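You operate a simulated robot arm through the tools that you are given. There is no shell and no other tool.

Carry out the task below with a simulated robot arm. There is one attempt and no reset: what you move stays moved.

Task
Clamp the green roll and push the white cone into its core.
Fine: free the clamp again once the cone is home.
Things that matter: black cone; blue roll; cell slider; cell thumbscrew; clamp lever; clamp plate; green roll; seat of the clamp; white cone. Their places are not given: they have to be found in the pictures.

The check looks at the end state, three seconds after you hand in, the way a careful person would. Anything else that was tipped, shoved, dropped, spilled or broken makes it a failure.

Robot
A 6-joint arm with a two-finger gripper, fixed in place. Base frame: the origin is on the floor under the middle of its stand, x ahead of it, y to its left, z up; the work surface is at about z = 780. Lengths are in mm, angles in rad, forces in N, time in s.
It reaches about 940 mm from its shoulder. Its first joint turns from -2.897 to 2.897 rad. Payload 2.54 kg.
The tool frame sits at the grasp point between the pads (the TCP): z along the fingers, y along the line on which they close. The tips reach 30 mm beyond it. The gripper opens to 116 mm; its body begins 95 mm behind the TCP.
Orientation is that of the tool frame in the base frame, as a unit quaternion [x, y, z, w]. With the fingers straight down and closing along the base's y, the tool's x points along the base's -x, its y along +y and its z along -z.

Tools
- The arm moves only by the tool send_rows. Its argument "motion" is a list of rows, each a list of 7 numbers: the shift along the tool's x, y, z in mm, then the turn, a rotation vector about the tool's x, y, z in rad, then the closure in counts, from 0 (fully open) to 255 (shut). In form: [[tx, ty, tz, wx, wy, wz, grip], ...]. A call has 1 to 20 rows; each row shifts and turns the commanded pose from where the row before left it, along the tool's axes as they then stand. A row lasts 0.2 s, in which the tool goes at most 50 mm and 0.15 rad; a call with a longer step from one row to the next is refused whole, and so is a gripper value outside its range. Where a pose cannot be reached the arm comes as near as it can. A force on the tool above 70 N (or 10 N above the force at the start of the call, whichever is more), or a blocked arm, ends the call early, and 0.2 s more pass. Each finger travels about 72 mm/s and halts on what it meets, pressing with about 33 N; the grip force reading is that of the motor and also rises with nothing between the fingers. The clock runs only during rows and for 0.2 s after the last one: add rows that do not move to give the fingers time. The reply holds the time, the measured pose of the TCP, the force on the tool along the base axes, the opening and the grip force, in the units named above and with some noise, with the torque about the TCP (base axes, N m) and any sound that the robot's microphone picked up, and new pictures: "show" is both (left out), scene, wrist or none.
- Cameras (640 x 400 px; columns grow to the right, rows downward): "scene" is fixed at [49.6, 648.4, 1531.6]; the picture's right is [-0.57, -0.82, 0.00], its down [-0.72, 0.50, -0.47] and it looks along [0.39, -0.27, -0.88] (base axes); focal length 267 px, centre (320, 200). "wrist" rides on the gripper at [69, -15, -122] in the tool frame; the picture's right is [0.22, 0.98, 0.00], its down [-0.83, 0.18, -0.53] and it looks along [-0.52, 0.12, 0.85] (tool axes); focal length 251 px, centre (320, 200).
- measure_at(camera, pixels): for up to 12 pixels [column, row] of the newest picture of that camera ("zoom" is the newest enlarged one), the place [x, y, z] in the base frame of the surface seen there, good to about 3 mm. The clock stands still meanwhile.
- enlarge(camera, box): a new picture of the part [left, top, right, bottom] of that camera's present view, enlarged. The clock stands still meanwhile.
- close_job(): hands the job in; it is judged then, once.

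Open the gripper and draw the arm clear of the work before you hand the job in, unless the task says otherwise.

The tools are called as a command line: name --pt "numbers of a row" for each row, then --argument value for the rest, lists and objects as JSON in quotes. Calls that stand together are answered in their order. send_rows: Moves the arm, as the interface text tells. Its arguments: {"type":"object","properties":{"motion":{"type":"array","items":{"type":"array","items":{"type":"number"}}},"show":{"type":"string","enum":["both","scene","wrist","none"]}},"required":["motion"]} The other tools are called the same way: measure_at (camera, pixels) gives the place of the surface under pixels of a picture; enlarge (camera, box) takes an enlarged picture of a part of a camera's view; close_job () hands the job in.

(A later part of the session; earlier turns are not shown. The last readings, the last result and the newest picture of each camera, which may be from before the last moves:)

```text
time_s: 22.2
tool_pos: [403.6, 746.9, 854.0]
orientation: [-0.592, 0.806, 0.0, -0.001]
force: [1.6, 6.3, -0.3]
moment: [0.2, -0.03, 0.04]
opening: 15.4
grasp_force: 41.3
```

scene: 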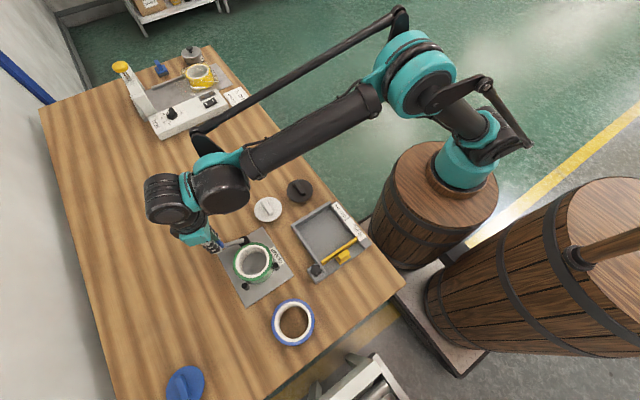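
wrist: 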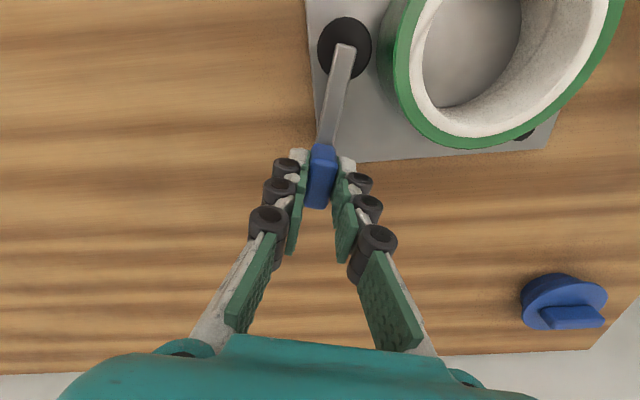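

The lever swings freely with only small forces (about 6 N). I'll continue the arc in further steps.

send_rows --pt "0.34 -6.74 0 0 0 0.1 255" --pt "0.34 -6.74 0 0 0 0.1 255" --pt "0.34 -6.74 0 0 0 0.1 255" --pt "0.34 -6.74 0 0 0 0.1 255" --pt "0 0 0 0 0 0 255" --show "wrist"

```text
time_s: 23.4
tool_pos: [427.6, 735.8, 855.6]
orientation: [-0.421, 0.907, -0.001, -0.001]
force: [-25.6, -5.4, -20.8]
moment: [-0.23, 0.67, -0.88]
opening: 16.3
grasp_force: 42.0
```

wrist: 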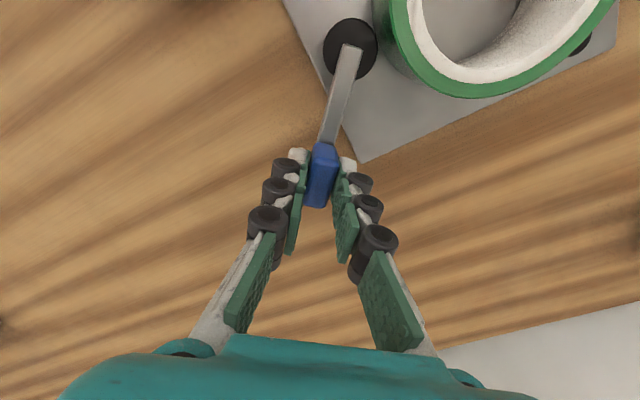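

At 0.7 rad resistance appears (−26 N in x). I'll enlarge the view to check the cam against the roll and the state of the grip.

enlarge --camera "wrist" --box '[260, 0, 460, 220]'

enlarge --camera "scene" --box '[200, 220, 300, 310]'

measure_at --camera "wrist" --pixels '[[350, 48], [325, 50], [375, 48], [350, 20], [340, 90], [322, 150], [320, 200], [312, 175], [331, 175], [385, 60], [400, 70], [345, 70]]'

```text
1.82 times, centred on (360, 110) of wrist
```

zoom: 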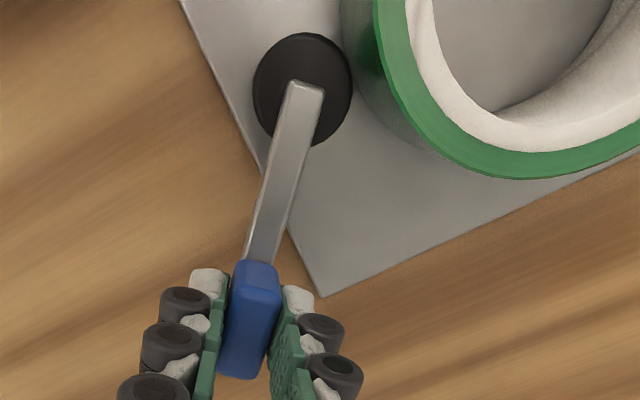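

```text
4.44 times, centred on (250, 265) of scene
```

zoom: 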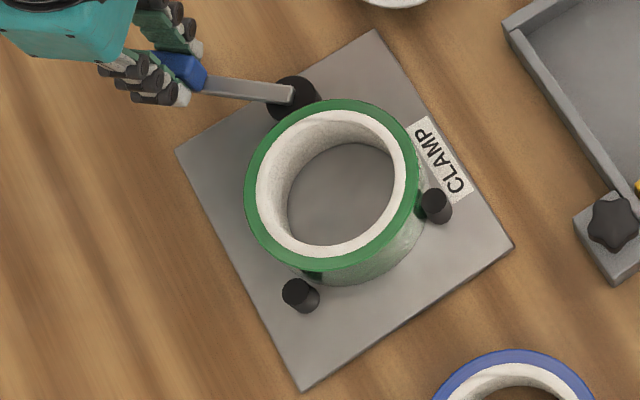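

```text
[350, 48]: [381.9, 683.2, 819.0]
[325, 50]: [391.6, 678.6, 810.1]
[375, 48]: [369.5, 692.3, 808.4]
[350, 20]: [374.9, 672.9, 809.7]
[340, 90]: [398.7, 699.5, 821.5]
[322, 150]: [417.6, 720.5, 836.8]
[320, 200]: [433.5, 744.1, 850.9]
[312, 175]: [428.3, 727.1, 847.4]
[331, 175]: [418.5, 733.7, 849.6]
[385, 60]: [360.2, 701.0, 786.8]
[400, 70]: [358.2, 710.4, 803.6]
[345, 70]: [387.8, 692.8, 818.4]
```

The lever is at about 0.72 rad and the cam centre has shifted toward the roll (from (385.5,682) to about (381,684)), which puts the pivot near (385.5,688) and the handle radius at about 63 mm. I'll go on along the corrected arc.

send_rows --pt "0.65 -5.1 0.4 0 0 0.1 255" --pt "0.65 -5.1 0.4 0 0 0.1 255" --pt "0.65 -5.1 0.3 0 0 0.1 255" --pt "0 0 0 0 0 0 255" --show "wrist"

```text
time_s: 24.4
tool_pos: [439.6, 722.3, 855.4]
orientation: [-0.28, 0.96, 0.0, 0.001]
force: [-2.8, 8.8, 24.8]
moment: [-0.1, 0.62, -0.52]
opening: 15.6
grasp_force: 41.6
```

wrist: 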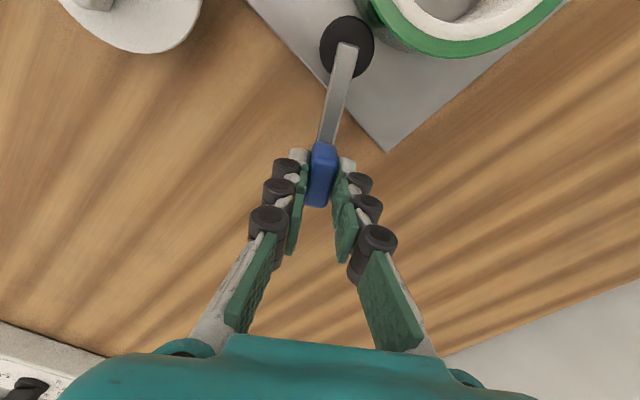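

Forces stay small (tangential about 9 N). I'll continue the arc by another 0.3 rad with a small upward correction for the +25 N vertical load.

send_rows --pt "0.32 -6.2 -0.5 0 0 0.1 255" --pt "0.32 -6.2 0 0 0 0.1 255" --pt "0.32 -6.2 0 0 0 0.1 255" --pt "0 0 0 0 0 0 255"

```text
time_s: 25.4
tool_pos: [445.0, 704.8, 854.1]
orientation: [-0.133, 0.991, 0.0, 0.001]
force: [17.7, 18.4, 23.3]
moment: [0.53, -0.56, -0.82]
opening: 15.4
grasp_force: 41.8
```

scene: 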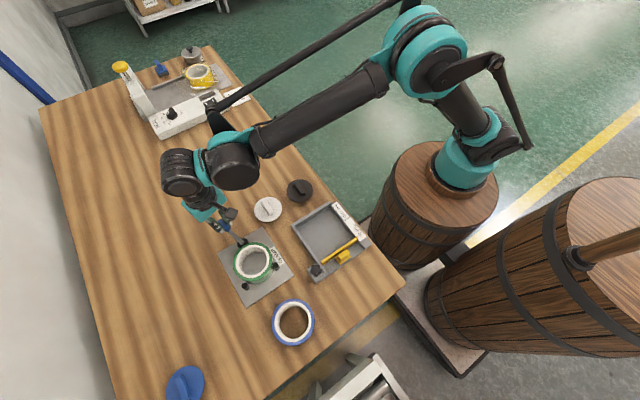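
wrist: 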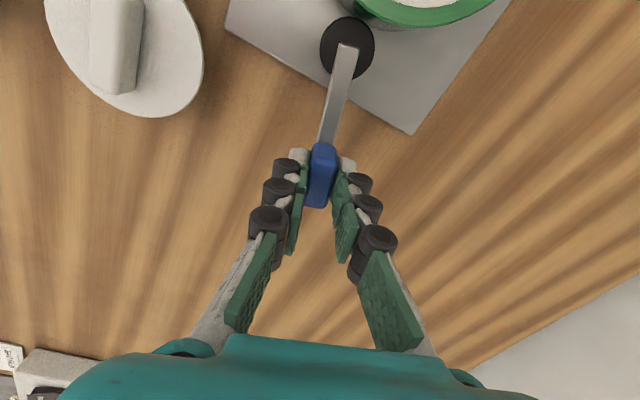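

Position readings fit a pivot at (386,688) with r≈63, but my path is about 1.5 mm too far inward (22 N radial). I'll correct outward and a little upward, and carry on toward 1.6 rad.

send_rows --pt "-0.5 -6.2 -0.5 0 0 0.1 255" --pt "-0.2 -6.2 -0.2 0 0 0.1 255" --pt "0.1 -6.2 0 0 0 0.1 255" --pt "0 0 0 0 0 0 255"

```text
time_s: 26.3
tool_pos: [446.3, 693.9, 853.8]
orientation: [0.011, 1.0, 0.008, 0.0]
force: [1.2, 32.5, -1.5]
moment: [0.62, -0.24, 0.79]
opening: 17.4
grasp_force: 42.7
stopped in row 4: the force on the tool passed its limit at 71 N (the readings are from after the stop); the commanded pose is now the measured one
```

scene: 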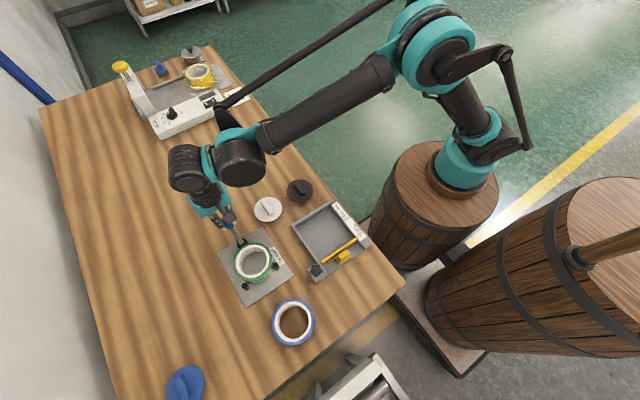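
wrist: 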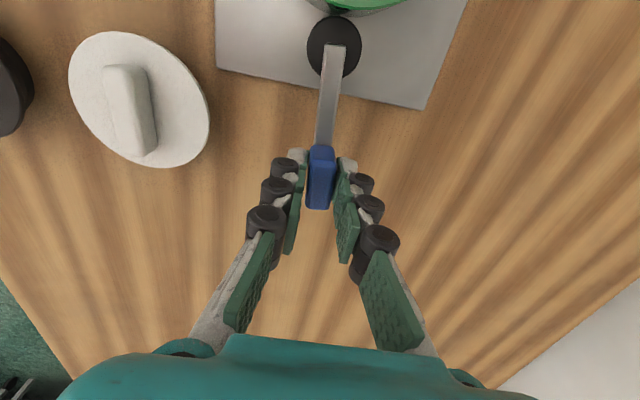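

The force limit was reached with the handle at (446,694), about 84° of lever angle. I'll check how the cam sits against the roll.

enlarge --camera "wrist" --box '[240, 0, 440, 220]'

enlarge --camera "scene" --box '[200, 220, 300, 310]'

measure_at --camera "wrist" --pixels '[[334, 25], [308, 48], [360, 48], [334, 50], [330, 100], [320, 150], [320, 200], [310, 175], [332, 175], [334, 74], [325, 8], [395, 5]]'

```text
1.82 times, centred on (340, 110) of wrist
```

zoom: 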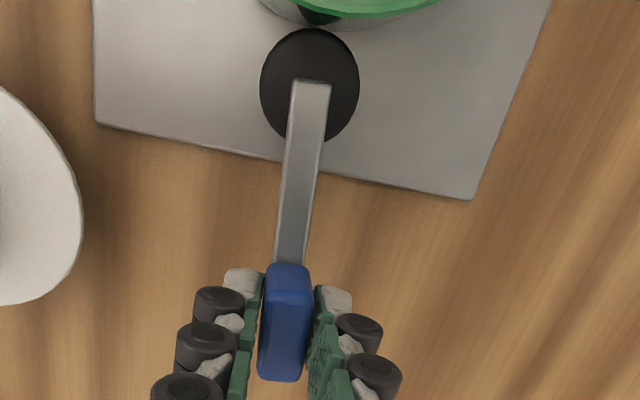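

```text
4.44 times, centred on (250, 265) of scene
```

zoom: 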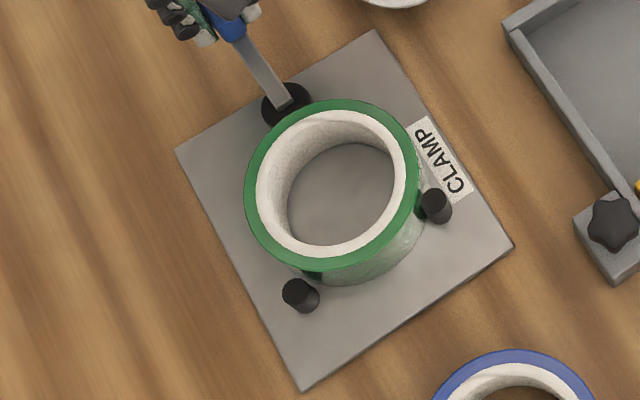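

```text
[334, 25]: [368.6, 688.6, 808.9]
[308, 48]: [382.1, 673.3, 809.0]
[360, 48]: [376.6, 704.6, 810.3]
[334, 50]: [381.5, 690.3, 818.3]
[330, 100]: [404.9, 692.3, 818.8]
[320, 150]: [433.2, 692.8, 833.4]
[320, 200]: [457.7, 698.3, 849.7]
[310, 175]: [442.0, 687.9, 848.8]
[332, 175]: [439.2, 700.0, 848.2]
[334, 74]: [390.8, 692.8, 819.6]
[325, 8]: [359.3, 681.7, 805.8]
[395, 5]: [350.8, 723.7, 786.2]
```

The cam's near edge now appears to touch the roll, and the lever is at about 86° with firm resistance. I'll open the fingers a little and see whether the lever stays put.

send_rows --pt "0 0 0 0 0 0 200" --pt "0 0 0 0 0 0 160" --pt "0 0 0 0 0 0 150" --pt "0 0 0 0 0 0 150"

```text
time_s: 27.3
tool_pos: [447.4, 689.9, 855.2]
orientation: [0.013, 1.0, 0.006, 0.0]
force: [-0.3, -0.2, 0.1]
moment: [-0.03, -0.01, 0.02]
opening: 47.6
grasp_force: 0.2
```

scene: 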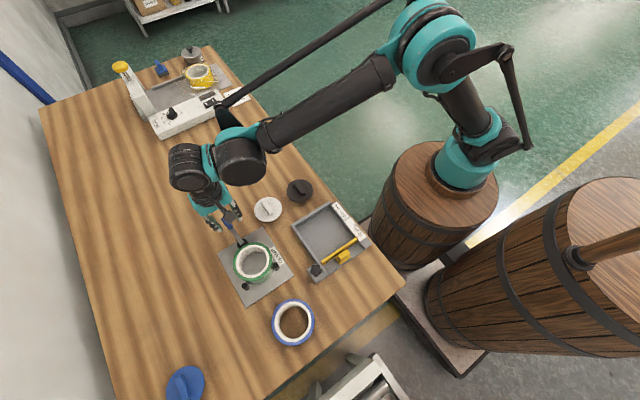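
wrist: 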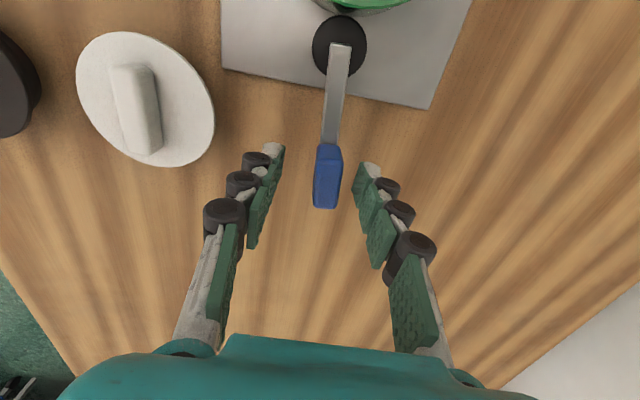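

measure_at --camera "wrist" --pixels '[[340, 48], [336, 100], [328, 150], [327, 200], [316, 178], [339, 178], [314, 48], [366, 48], [340, 18], [145, 70], [140, 150], [130, 110]]'

enlarge --camera "wrist" --box '[240, 0, 440, 220]'

```text
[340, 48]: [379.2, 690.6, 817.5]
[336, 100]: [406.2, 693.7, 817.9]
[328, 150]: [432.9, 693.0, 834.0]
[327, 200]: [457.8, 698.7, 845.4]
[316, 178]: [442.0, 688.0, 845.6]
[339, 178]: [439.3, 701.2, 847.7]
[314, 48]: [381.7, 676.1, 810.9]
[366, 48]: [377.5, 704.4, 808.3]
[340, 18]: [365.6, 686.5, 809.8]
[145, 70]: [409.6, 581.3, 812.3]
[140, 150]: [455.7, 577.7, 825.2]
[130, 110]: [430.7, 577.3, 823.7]
```

```text
1.82 times, centred on (340, 110) of wrist
```

zoom: 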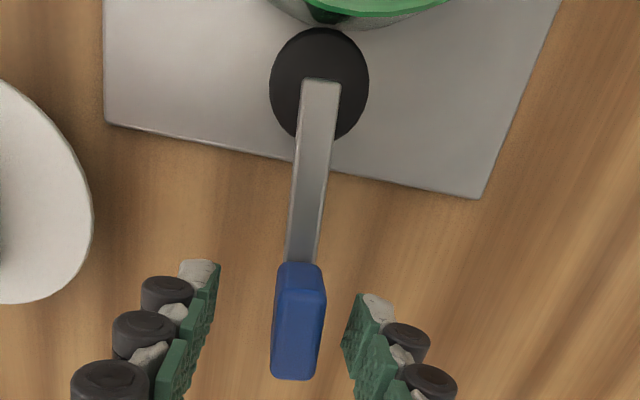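

The lever stays at about 86° after release, at (440,694), so the clamp holds. I'll rise, straighten the tool orientation and move over toward the white cone for a look at both the roll and the cone.

send_rows --pt "0 0 -10 0 0 0 150" --pt "0 0 -30 0 0 0 150" --pt "0 0 -40 0.012 0 -0.026 150" --pt "20 -25 -10 0 0 0 150" --pt "20 -40 0 0 0 0 150" --pt "20 -40 0 0 0 0 150" --pt "0 0 0 0 0 0 150"

```text
time_s: 28.9
tool_pos: [387.7, 585.2, 944.4]
orientation: [0.0, 1.0, -0.002, 0.0]
force: [-0.3, 0.4, -0.2]
moment: [0.01, -0.03, 0.0]
opening: 47.7
grasp_force: 0.0
```

scene: 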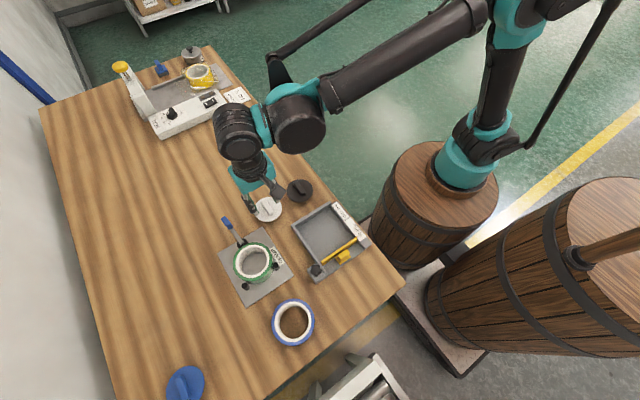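
wrist: 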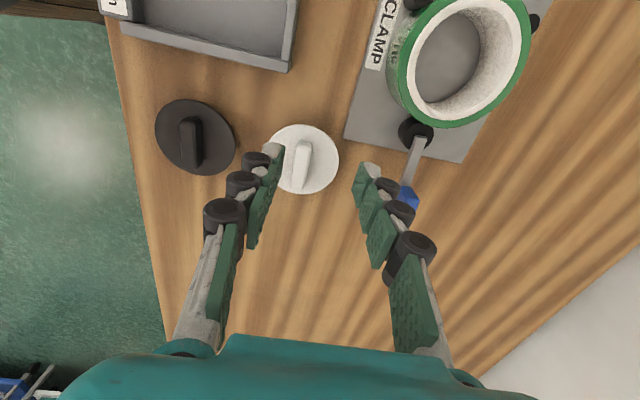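

Now both cone and roll are visible. I'll enlarge the scene and the wrist view and measure the roll's rim, core, cone disc and handle.

enlarge --camera "scene" --box '[210, 180, 330, 300]'

measure_at --camera "wrist" --pixels '[[303, 150], [298, 185], [296, 165], [309, 165], [303, 165], [336, 160], [276, 180], [302, 127], [305, 191], [330, 140], [285, 130], [325, 185]]'

enlarge --camera "wrist" --box '[240, 90, 380, 210]'

```text
3.33 times, centred on (270, 240) of scene
```

zoom: 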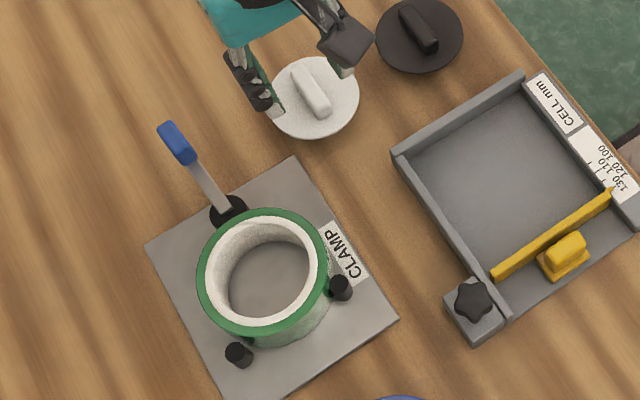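

```text
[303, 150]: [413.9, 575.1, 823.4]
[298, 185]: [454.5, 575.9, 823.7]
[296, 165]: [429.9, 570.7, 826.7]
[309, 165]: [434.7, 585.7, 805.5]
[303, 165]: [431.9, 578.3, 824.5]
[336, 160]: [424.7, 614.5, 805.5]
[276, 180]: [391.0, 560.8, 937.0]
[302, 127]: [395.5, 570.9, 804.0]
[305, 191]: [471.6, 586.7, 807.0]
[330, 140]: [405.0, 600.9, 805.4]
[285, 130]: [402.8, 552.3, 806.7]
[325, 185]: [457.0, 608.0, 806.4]
```

```text
3.33 times, centred on (310, 150) of wrist
```

zoom: 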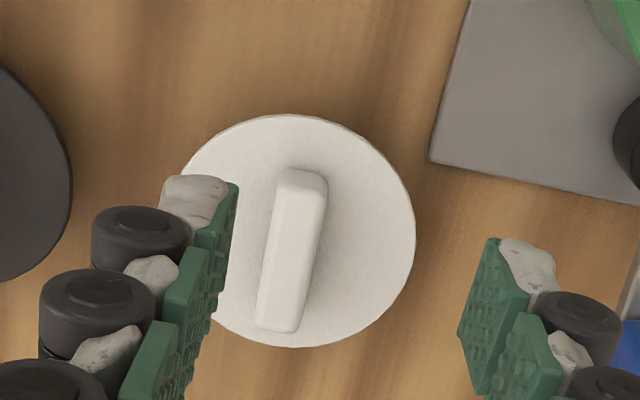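

The cone's disc centre is about (433.5,577) with D≈80, and its handle runs along x, centred near (434,576). I'll zoom on the roll in the scene and measure its rim and core for the insertion target.

enlarge --camera "scene" --box '[223, 235, 287, 290]'

```text
7.27 times, centred on (255, 262) of scene
```

zoom: 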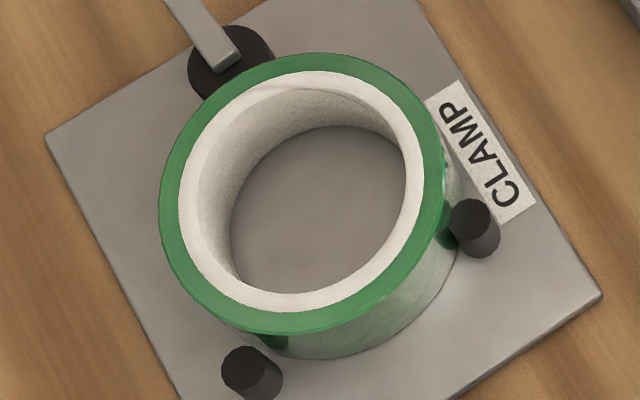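

measure_at --camera "zoom" --pixels '[[164, 205], [440, 185], [310, 58], [295, 330], [205, 103], [405, 97], [200, 292], [402, 283], [188, 205], [415, 185], [310, 78], [292, 303]]'

measure_at --camera "zoom" --pixels '[[196, 205], [203, 205], [409, 185], [402, 185], [310, 84], [310, 92], [291, 296], [288, 286], [471, 217], [247, 367], [232, 60], [258, 70]]'

```text
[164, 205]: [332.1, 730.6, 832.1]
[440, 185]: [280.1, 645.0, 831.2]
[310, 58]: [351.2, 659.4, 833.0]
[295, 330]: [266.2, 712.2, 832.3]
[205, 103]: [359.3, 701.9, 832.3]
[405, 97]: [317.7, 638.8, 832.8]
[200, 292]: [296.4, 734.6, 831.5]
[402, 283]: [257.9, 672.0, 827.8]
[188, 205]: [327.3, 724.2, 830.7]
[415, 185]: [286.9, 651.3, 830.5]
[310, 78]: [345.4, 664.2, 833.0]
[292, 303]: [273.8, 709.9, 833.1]
```

```text
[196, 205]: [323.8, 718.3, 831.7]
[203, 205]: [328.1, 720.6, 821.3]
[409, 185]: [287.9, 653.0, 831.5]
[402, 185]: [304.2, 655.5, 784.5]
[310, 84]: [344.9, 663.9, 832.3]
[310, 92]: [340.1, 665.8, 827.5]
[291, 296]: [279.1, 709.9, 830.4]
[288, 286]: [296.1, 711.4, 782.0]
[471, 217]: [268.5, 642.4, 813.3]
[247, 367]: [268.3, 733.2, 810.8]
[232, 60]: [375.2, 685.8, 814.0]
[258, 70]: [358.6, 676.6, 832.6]
```

Scene fit puts the roll's centre at (307.6,686.8), with a core radius of about 37–38 mm. I'll go above the cone's handle at (434,577) and descend until the tips are just above its disc.

send_rows --pt "-46 -8 0 0 0 0 150" --pt "0 0 40 0 0 0 150" --pt "0 0 30 0 0 0 150" --pt "0 0 15 0 0 0 150" --pt "0 0 10 0 0 0 150" --pt "0 0 0 0 0 0 150"

```text
time_s: 30.3
tool_pos: [431.3, 576.0, 850.7]
orientation: [0.0, 1.0, 0.0, 0.0]
force: [0.4, 0.0, -0.3]
moment: [0.02, 0.03, 0.02]
opening: 47.9
grasp_force: 0.1
```

scene: 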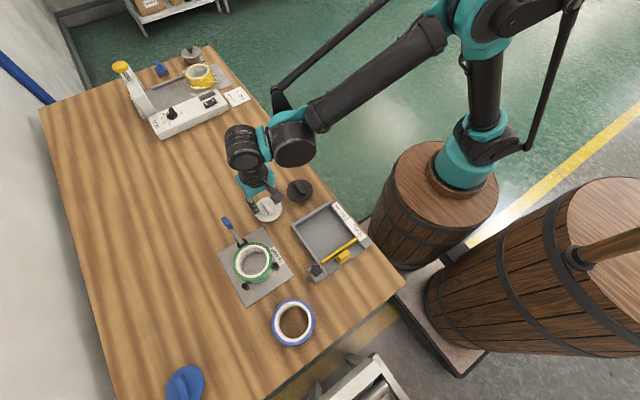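
wrist: 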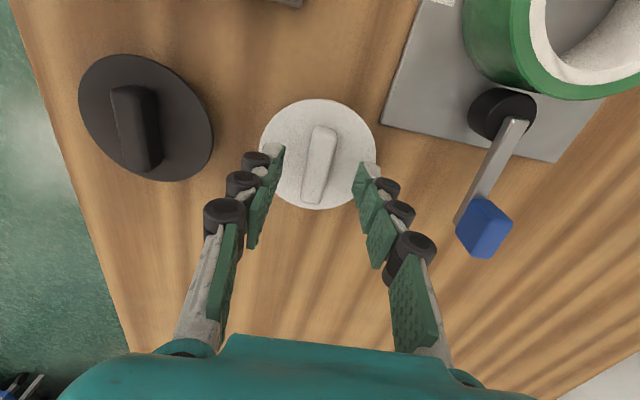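

measure_at --camera "wrist" --pixels '[[324, 132], [314, 196], [320, 160], [311, 165], [328, 165], [318, 103], [318, 207], [262, 150], [373, 150], [345, 115], [285, 110], [350, 195]]'

enlarge --camera "wrist" --box '[240, 80, 400, 220]'

```text
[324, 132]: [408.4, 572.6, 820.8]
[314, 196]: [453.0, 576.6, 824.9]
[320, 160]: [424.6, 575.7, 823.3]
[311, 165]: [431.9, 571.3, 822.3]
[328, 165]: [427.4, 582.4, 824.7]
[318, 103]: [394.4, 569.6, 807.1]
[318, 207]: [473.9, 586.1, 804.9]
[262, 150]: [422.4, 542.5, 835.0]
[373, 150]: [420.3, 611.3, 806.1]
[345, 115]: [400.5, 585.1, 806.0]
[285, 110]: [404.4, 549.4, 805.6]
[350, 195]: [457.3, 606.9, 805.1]
```

```text
2.86 times, centred on (320, 150) of wrist
```

zoom: 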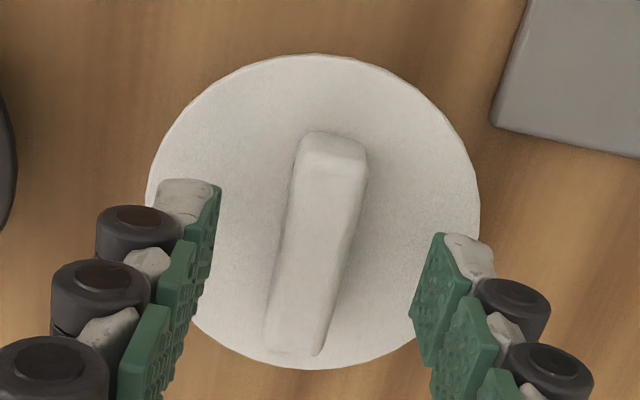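

Handle centre is about (433,577) and TCP reads (431.3,576.0). I'll adjust slightly, go down 10 mm so the tips are just above the disc, and close on the handle.

send_rows --pt "-1.5 0.7 0 0 0 0 150" --pt "0 0 6 0 0 0 150" --pt "0 0 5 0 0 0 150" --pt "0 0 0 0 0 0 200" --pt "0 0 0 0 0 0 255" --pt "0 0 0 0 0 0 255" --pt "0 0 0 0 0 0 255"

```text
time_s: 31.9
tool_pos: [433.8, 576.6, 839.0]
orientation: [-0.001, 1.0, -0.001, 0.0]
force: [0.1, 1.0, 0.0]
moment: [0.01, 0.04, 0.03]
opening: 14.8
grasp_force: 32.9
```

scene: 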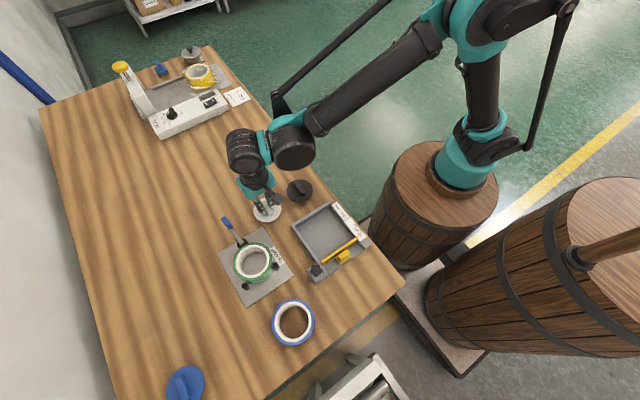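
wrist: 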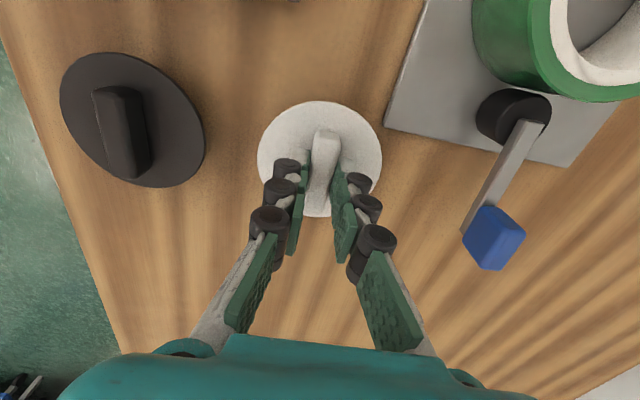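

The cone's handle is held (14.8 mm, 33 N). I'll lift it and carry it over the roll's centre at (308,687), high enough to clear the lever.

send_rows --pt "0 0 -5 0 0 0 255" --pt "0 0 -20 0 0 0 255" --pt "0 0 -40 0 0 0 255" --pt "0 0 -40 0 0 0 255" --pt "31.5 27.7 0 0 0 0 255" --pt "31.5 27.7 0 0 0 0 255" --pt "31.5 27.7 0 0 0 0 255" --pt "31.5 27.7 0 0 0 0 255" --pt "0 0 0 0 0 0 255" --pt "0 0 0 0 0 0 255"

```text
time_s: 34.1
tool_pos: [308.1, 688.7, 944.3]
orientation: [-0.001, 1.0, 0.0, 0.0]
force: [0.5, 0.1, -0.7]
moment: [-0.01, 0.0, 0.03]
opening: 14.5
grasp_force: 33.1
```

scene: 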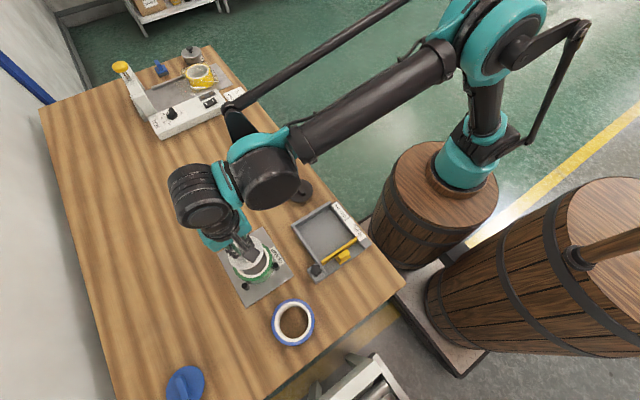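
wrist: 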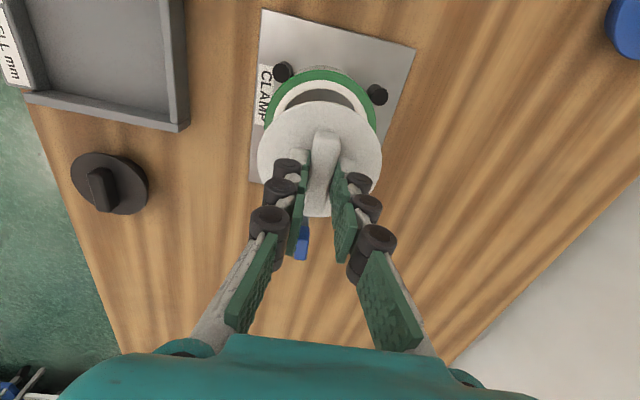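

The cone is above the roll. I'll enlarge the scene to see the taper and alignment, and measure the held disc.

enlarge --camera "scene" --box '[210, 225, 290, 300]'

measure_at --camera "wrist" --pixels '[[318, 105], [318, 213], [262, 155], [378, 155], [285, 115], [352, 115], [358, 200], [282, 72], [377, 94], [320, 72], [272, 110], [372, 110]]'

```text
5.33 times, centred on (250, 262) of scene
```

zoom: 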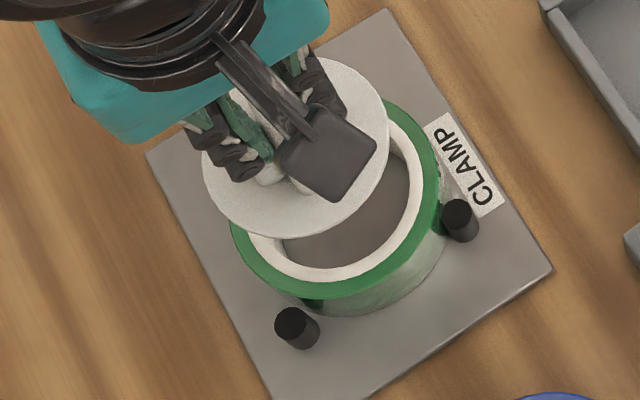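

```text
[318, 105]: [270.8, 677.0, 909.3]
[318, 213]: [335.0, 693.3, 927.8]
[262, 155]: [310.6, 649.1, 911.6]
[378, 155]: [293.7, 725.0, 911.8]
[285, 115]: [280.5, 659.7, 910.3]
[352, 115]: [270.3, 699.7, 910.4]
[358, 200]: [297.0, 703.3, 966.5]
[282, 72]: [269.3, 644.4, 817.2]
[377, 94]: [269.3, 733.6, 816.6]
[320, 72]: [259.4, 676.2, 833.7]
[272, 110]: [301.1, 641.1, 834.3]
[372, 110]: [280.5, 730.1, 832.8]
```

The held disc centres at (308,688.3) and the roll at about (308,688.5), so they're aligned. I'll descend to just above the core's mouth, then in small steps.

send_rows --pt "0 0 20 0 0 0 255" --pt "0 0 15 0 0 0 255" --pt "0 0 9 0 0 0 255" --pt "0 0 4 0 0 0 255" --pt "0 0 3 0 0 0 255" --pt "0 0 0 0 0 0 255"

```text
time_s: 35.5
tool_pos: [309.1, 688.0, 893.2]
orientation: [0.0, 1.0, -0.001, 0.0]
force: [0.2, 0.3, -0.5]
moment: [0.01, 0.02, -0.04]
opening: 14.8
grasp_force: 32.8
```

scene: 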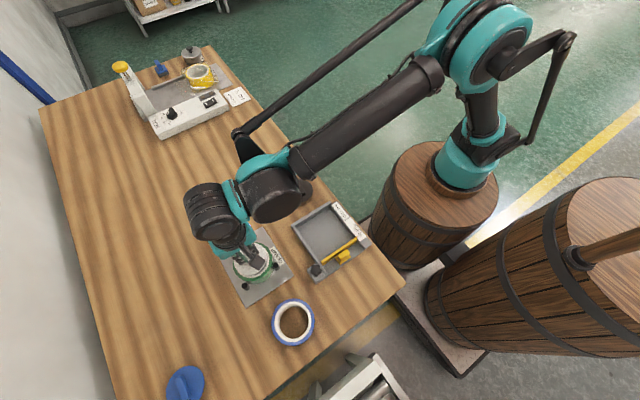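
wrist: 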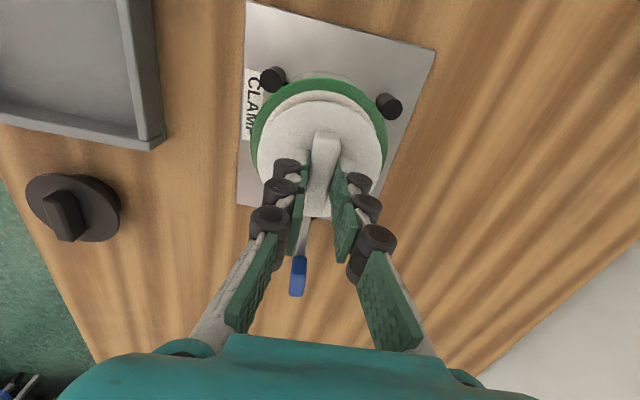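

No contact yet, and the cone's bottom should be right at the core's mouth (roll ring visible around the disc in the wrist view). I'll go down in 2–3 mm steps and watch the force.

send_rows --pt "0 0 2 0 0 0 255" --pt "0 0 2 0 0 0 255" --pt "0 0 2 0 0 0 255" --pt "0 0 2 0 0 0 255" --pt "0 0 0 0 0 0 255"

```text
time_s: 36.7
tool_pos: [307.8, 688.0, 885.0]
orientation: [0.0, 1.0, -0.001, 0.0]
force: [0.1, 0.4, 0.1]
moment: [0.0, 0.0, 0.01]
opening: 14.6
grasp_force: 33.7
```

scene: 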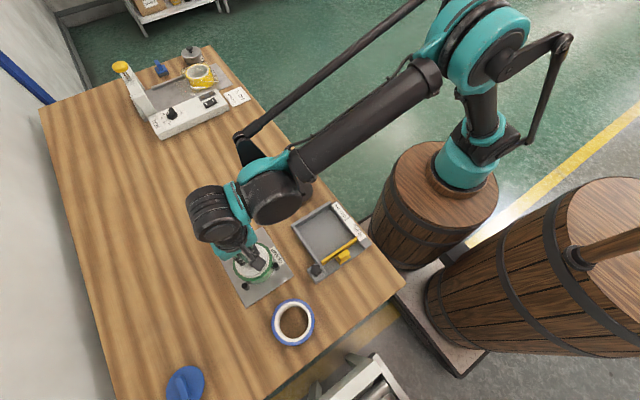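
wrist: 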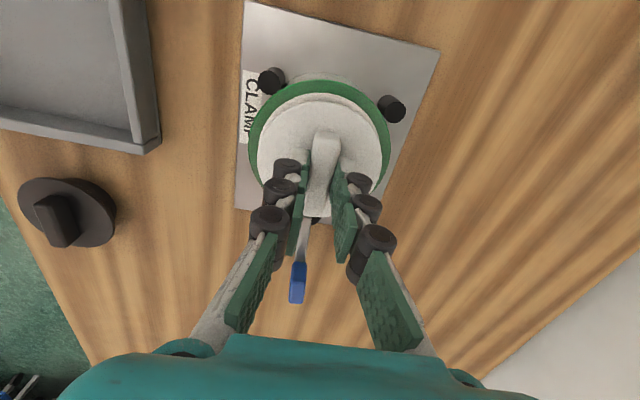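

No force at TCP z=885, so the cone's nose is about 7 mm inside the core without touching. I'll continue downward.

send_rows --pt "0 0 2 0 0 0 255" --pt "0 0 2 0 0 0 255" --pt "0 0 2 0 0 0 255" --pt "0 0 0 0 0 0 255" --show "wrist"

```text
time_s: 37.7
tool_pos: [307.7, 688.4, 877.8]
orientation: [0.0, 1.0, -0.001, 0.001]
force: [-0.1, -0.3, -1.2]
moment: [0.01, -0.01, 0.0]
opening: 14.6
grasp_force: 33.6
```

wrist: 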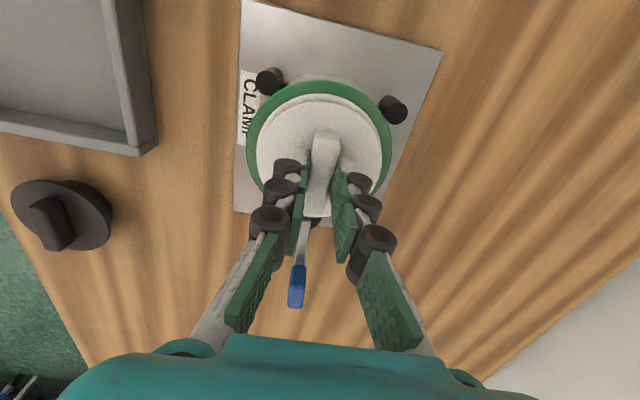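

Still no contact at z≈878 and the alignment looks even. I'll keep lowering in 1.5 mm steps.

send_rows --pt "0 0 1.5 0 0 0 255" --pt "0 0 1.5 0 0 0 255" --pt "0 0 1.5 0 0 0 255" --pt "0 0 1.5 0 0 0 255" --pt "0 0 0 0 0 0 255" --show "wrist"

```text
time_s: 38.9
tool_pos: [307.9, 687.7, 874.1]
orientation: [0.0, 1.0, -0.001, 0.0]
force: [0.8, -0.4, -1.1]
moment: [-0.03, 0.01, -0.01]
opening: 14.9
grasp_force: 32.6
```

wrist: 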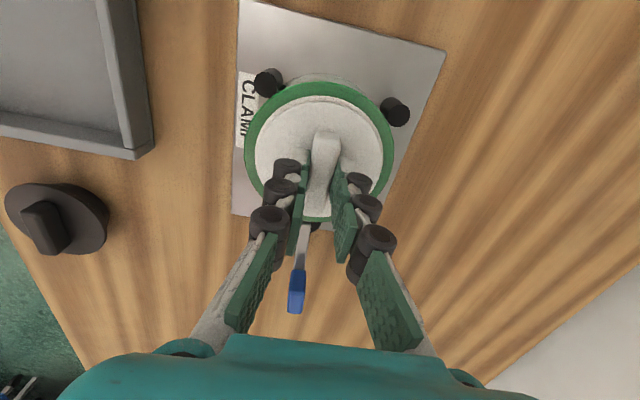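

Force is still about zero at z≈874, with the disc's top about 6 mm above the roll's rim. I'll continue in 1 mm steps.

send_rows --pt "0 0 1 0 0 0 255" --pt "0 0 1 0 0 0 255" --pt "0 0 1 0 0 0 255" --pt "0 0 0 0 0 0 255" --show "wrist"

```text
time_s: 39.9
tool_pos: [309.1, 687.6, 870.4]
orientation: [0.0, 1.0, 0.0, 0.0]
force: [-0.8, -0.8, 1.3]
moment: [-0.01, 0.02, 0.0]
opening: 14.8
grasp_force: 32.8
```

wrist: 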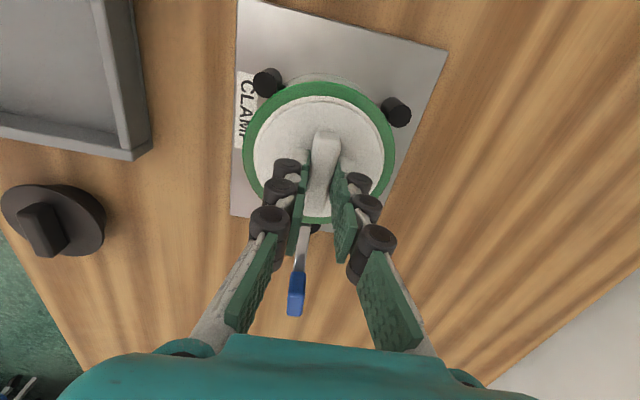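

At z≈870 there is still no load. I'll continue in 1 mm steps, watching for the wedge contact.

send_rows --pt "0 0 1 0 0 0 255" --pt "0 0 1 0 0 0 255" --pt "0 0 1 0 0 0 255" --pt "0 0 0 0 0 0 255" --show "both"

```text
time_s: 40.9
tool_pos: [307.2, 688.0, 868.3]
orientation: [0.0, 1.0, 0.001, 0.0]
force: [3.5, 5.8, 25.9]
moment: [0.16, -0.11, 0.0]
opening: 14.6
grasp_force: 33.1
```

scene: 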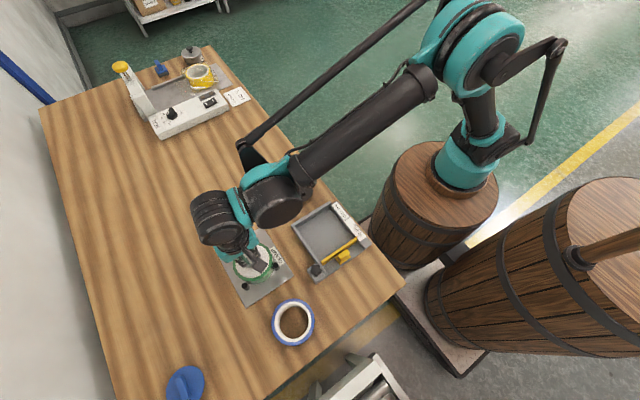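
wrist: 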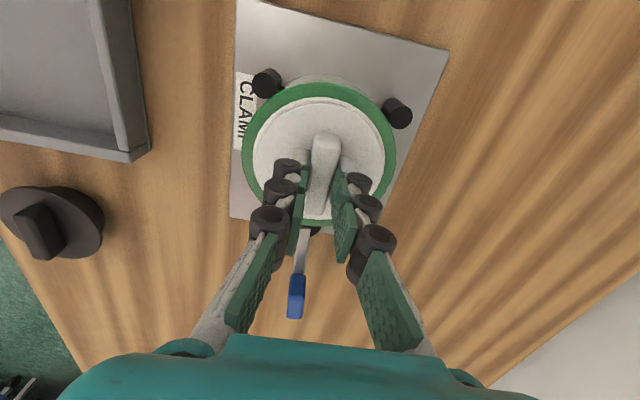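

Contact: Fz≈26 N with the disc nearly flush with the roll's rim (≈834). I'll ease the small lateral load (+0.4 mm in y) and press further in small steps.

send_rows --pt "-0.2 0.4 0.5 0 0 0 255" --pt "0 0 0.7 0 0 0 255" --pt "0 0 0.7 0 0 0 255" --pt "0 0 0 0 0 0 255" --show "wrist"

```text
time_s: 41.9
tool_pos: [308.6, 687.8, 867.4]
orientation: [0.0, 1.0, 0.0, 0.0]
force: [-1.5, 8.1, 48.2]
moment: [0.24, 0.07, -0.02]
opening: 14.9
grasp_force: 33.1
```

wrist: 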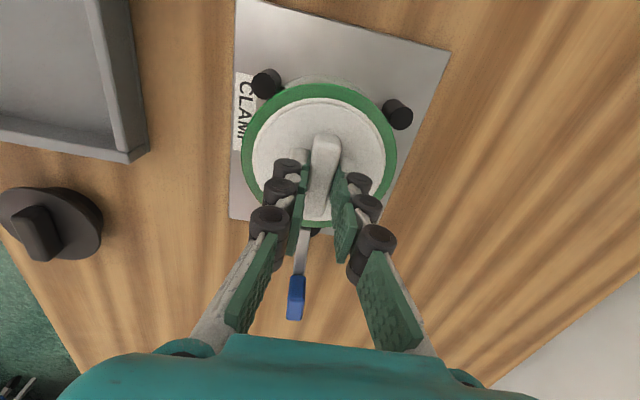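

Fz is 48 N at z≈867. I'll enlarge to see how the disc lies relative to the rim.

enlarge --camera "wrist" --box '[220, 60, 420, 240]'

measure_at --camera "wrist" --pixels '[[300, 110], [345, 112], [270, 140], [370, 150], [265, 170], [375, 175], [310, 91], [255, 120], [380, 115], [250, 160], [390, 160], [325, 140]]'

enlarge --camera "scene" --box '[210, 225, 290, 300]'

```text
2.22 times, centred on (320, 150) of wrist
```

zoom: 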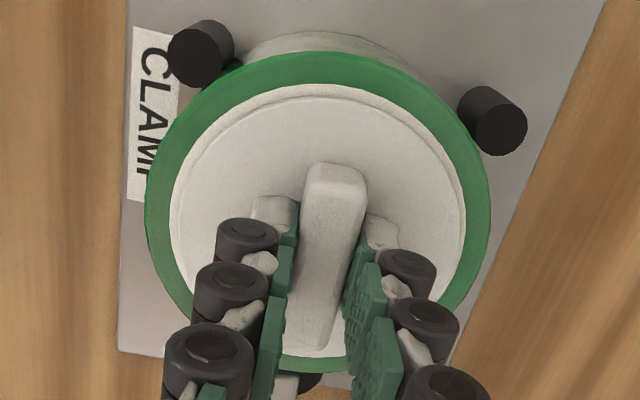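

```text
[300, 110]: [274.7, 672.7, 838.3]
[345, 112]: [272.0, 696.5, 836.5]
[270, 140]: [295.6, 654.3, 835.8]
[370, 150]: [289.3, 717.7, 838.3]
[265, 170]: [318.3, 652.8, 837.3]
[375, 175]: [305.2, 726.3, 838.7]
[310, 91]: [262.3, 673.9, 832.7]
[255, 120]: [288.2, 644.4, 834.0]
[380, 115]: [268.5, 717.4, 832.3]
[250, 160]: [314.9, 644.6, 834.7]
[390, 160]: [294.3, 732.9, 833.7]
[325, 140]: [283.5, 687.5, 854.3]
```

```text
5.33 times, centred on (250, 262) of scene
```

zoom: 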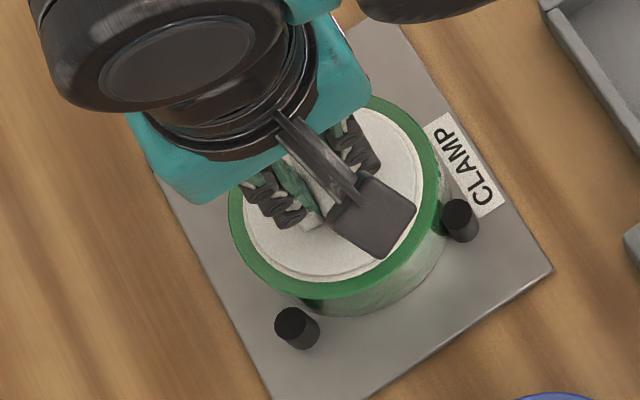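

The disc top is at about z=837.5, roughly 4 mm above the rim, and the fingertips now rest near the disc. I'll press further in small steps toward the force limit.

send_rows --pt "0 0.3 0.5 0 0 0 255" --pt "0 0 0.5 0 0 0 255" --pt "0 0 0.5 0 0 0 255" --pt "0 0 0 0 0 0 255" --show "wrist"

```text
time_s: 42.6
tool_pos: [308.6, 687.9, 866.3]
orientation: [0.001, 1.0, 0.0, -0.001]
force: [-3.5, -4.1, 23.3]
moment: [-0.15, 0.09, 0.01]
opening: 14.4
grasp_force: 33.1
stopped in row 3: the force on the tool passed its limit at 72 N (the readings are from after the stop); the commanded pose is now the measured one
```

wrist: 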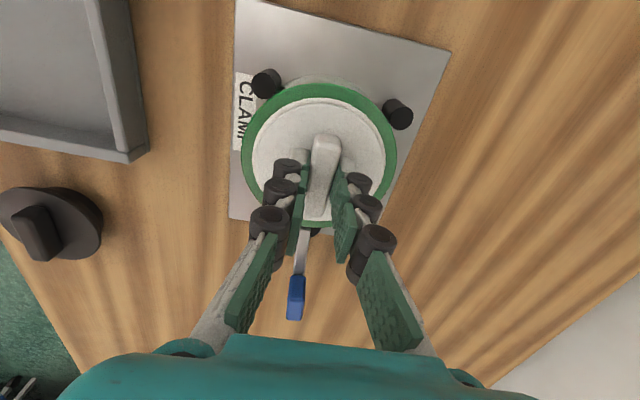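

The press reached 72 N and stopped. I'll measure the disc height and rim again to see whether it moved.

measure_at --camera "wrist" --pixels '[[300, 110], [345, 112], [270, 140], [370, 150], [265, 170], [375, 175], [310, 91], [255, 120], [380, 115], [250, 160], [390, 160], [320, 115]]'

enlarge --camera "wrist" --box '[220, 60, 420, 240]'

```text
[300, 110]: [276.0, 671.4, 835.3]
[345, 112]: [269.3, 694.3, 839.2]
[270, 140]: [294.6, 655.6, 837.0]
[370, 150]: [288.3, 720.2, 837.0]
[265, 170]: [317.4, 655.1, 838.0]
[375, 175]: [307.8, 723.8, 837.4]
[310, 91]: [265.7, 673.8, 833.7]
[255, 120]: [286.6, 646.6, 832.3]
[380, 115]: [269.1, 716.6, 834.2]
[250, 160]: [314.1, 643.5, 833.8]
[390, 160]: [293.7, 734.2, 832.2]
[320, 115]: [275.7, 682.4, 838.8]
```

```text
2.22 times, centred on (320, 150) of wrist
```

zoom: 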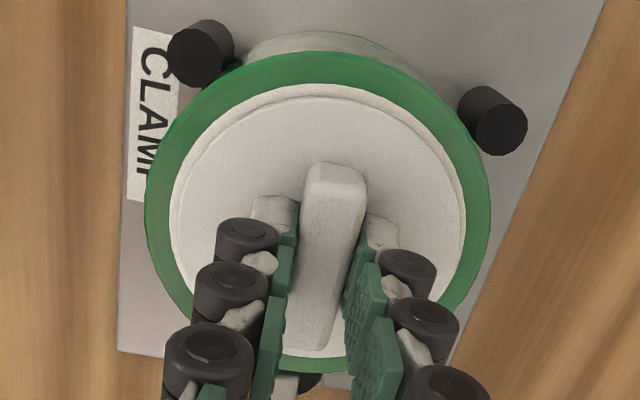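

The disc top stays at 837.5, rim at 833.5, and the lateral force is small, so the cone is wedged evenly. To let it self-centre, I'll open slightly so the fingertips straddle the handle, and press directly on the disc.

send_rows --pt "0 0 -2 0 0 0 230" --pt "0 0 0 0 0 0 200" --pt "0 0 0 0 0 0 200" --pt "0 0 1 0 0 0 200" --pt "0 0 1 0 0 0 200" --pt "0 0 0 0 0 0 200" --show "wrist"

```text
time_s: 44.0
tool_pos: [309.5, 690.4, 866.3]
orientation: [-0.001, 1.0, -0.001, 0.0]
force: [-1.9, 0.6, 20.4]
moment: [-0.06, 0.03, 0.01]
opening: 25.6
grasp_force: 0.1
```

wrist: 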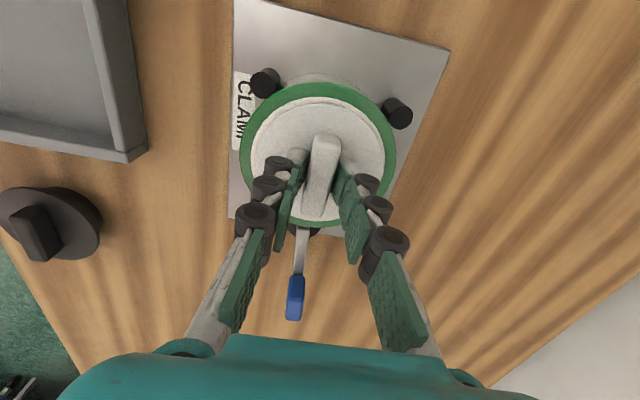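

The fingertips bear on the disc (20 N) with the handle free between them. I'll press down in 0.5 mm steps.

send_rows --pt "0 0 0.6 0 0 0 200" --pt "0 0 0.6 0 0 0 200" --pt "0 0 0.6 0 0 0 200" --pt "0 0 0 0 0 0 200" --show "wrist"

```text
time_s: 45.0
tool_pos: [308.6, 689.0, 865.4]
orientation: [0.001, 1.0, 0.0, 0.001]
force: [1.5, -0.4, 45.4]
moment: [0.0, -0.02, -0.02]
opening: 26.8
grasp_force: 14.7
```

wrist: 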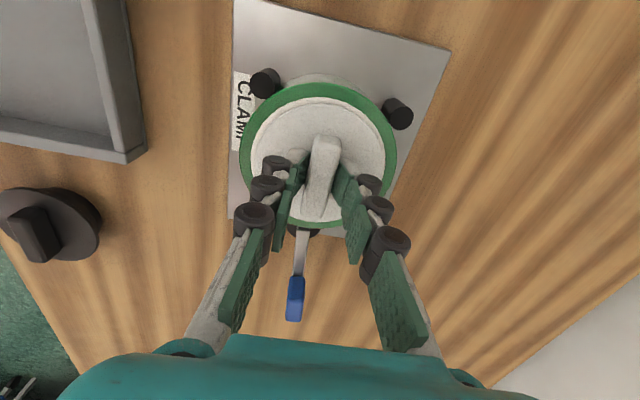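

45 N with balanced lateral forces. I'll press about 1 mm more.

send_rows --pt "0 0 0.5 0 0 0 200" --pt "0 0 0.5 0 0 0 200" --pt "0 0 0.3 0 0 0 200" --pt "0 0 0 0 0 0 200" --pt "0 0 0 0 0 0 200" --show "wrist"

measure_at --camera "wrist" --pixels '[[300, 110], [345, 112], [270, 140], [370, 150], [265, 170], [375, 175], [320, 115], [355, 130], [285, 125], [255, 120], [380, 115], [250, 160]]'

```text
time_s: 45.9
tool_pos: [307.8, 687.7, 865.3]
orientation: [0.0, 1.0, 0.001, 0.002]
force: [-0.1, -0.9, 54.3]
moment: [-0.08, 0.05, 0.03]
opening: 14.7
grasp_force: 33.1
stopped in row 4: the force on the tool passed its limit at 79 N (the readings are from after the stop); the commanded pose is now the measured one
```

wrist: 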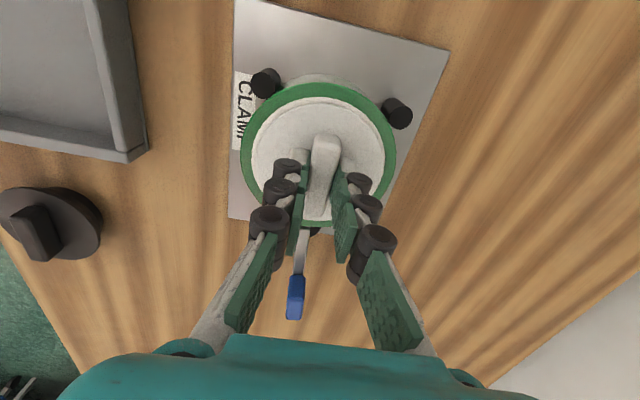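

```text
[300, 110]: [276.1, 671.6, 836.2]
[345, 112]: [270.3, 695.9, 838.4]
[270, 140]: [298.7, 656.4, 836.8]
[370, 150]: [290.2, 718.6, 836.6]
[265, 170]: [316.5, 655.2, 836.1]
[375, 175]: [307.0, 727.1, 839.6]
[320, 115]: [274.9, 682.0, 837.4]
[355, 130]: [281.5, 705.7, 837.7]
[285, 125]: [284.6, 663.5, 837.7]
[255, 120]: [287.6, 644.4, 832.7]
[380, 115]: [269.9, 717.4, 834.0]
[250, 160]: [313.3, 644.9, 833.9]
```

The press peaked at 79 N with the disc still at z≈837.4 and level, so the cone is home. I'll open the gripper, rise straight up and check that the cone stays.

send_rows --pt "0 0 0 0 0 0 220" --pt "0 0 0 0 0 0 150" --pt "0 0 0 0 0 0 150" --pt "0 0 -3 0 0 0 150" --pt "0 0 -15 0 0 0 150" --pt "0 0 -30 0 0 0 150" --pt "0 0 -35 0 0 0 150" --pt "0 0 0 0 0 0 150"

```text
time_s: 47.7
tool_pos: [308.2, 688.4, 946.7]
orientation: [0.0, 1.0, 0.001, 0.001]
force: [0.3, 0.5, 0.4]
moment: [-0.01, 0.0, 0.0]
opening: 47.8
grasp_force: 0.1
```

scene: 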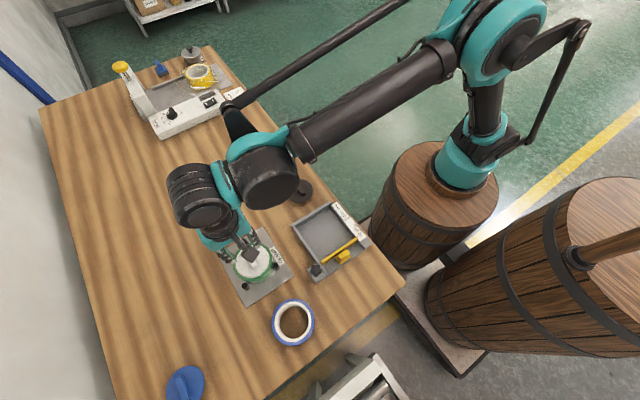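
wrist: 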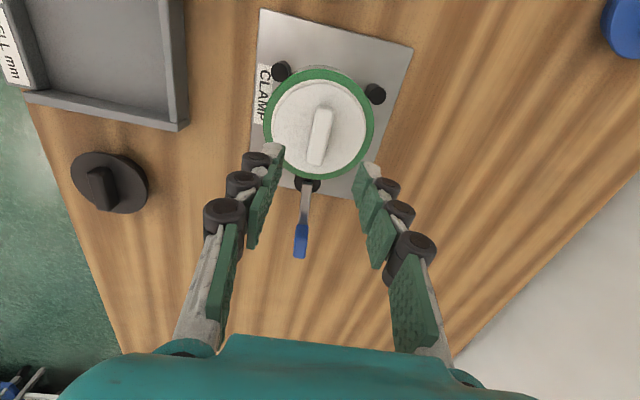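

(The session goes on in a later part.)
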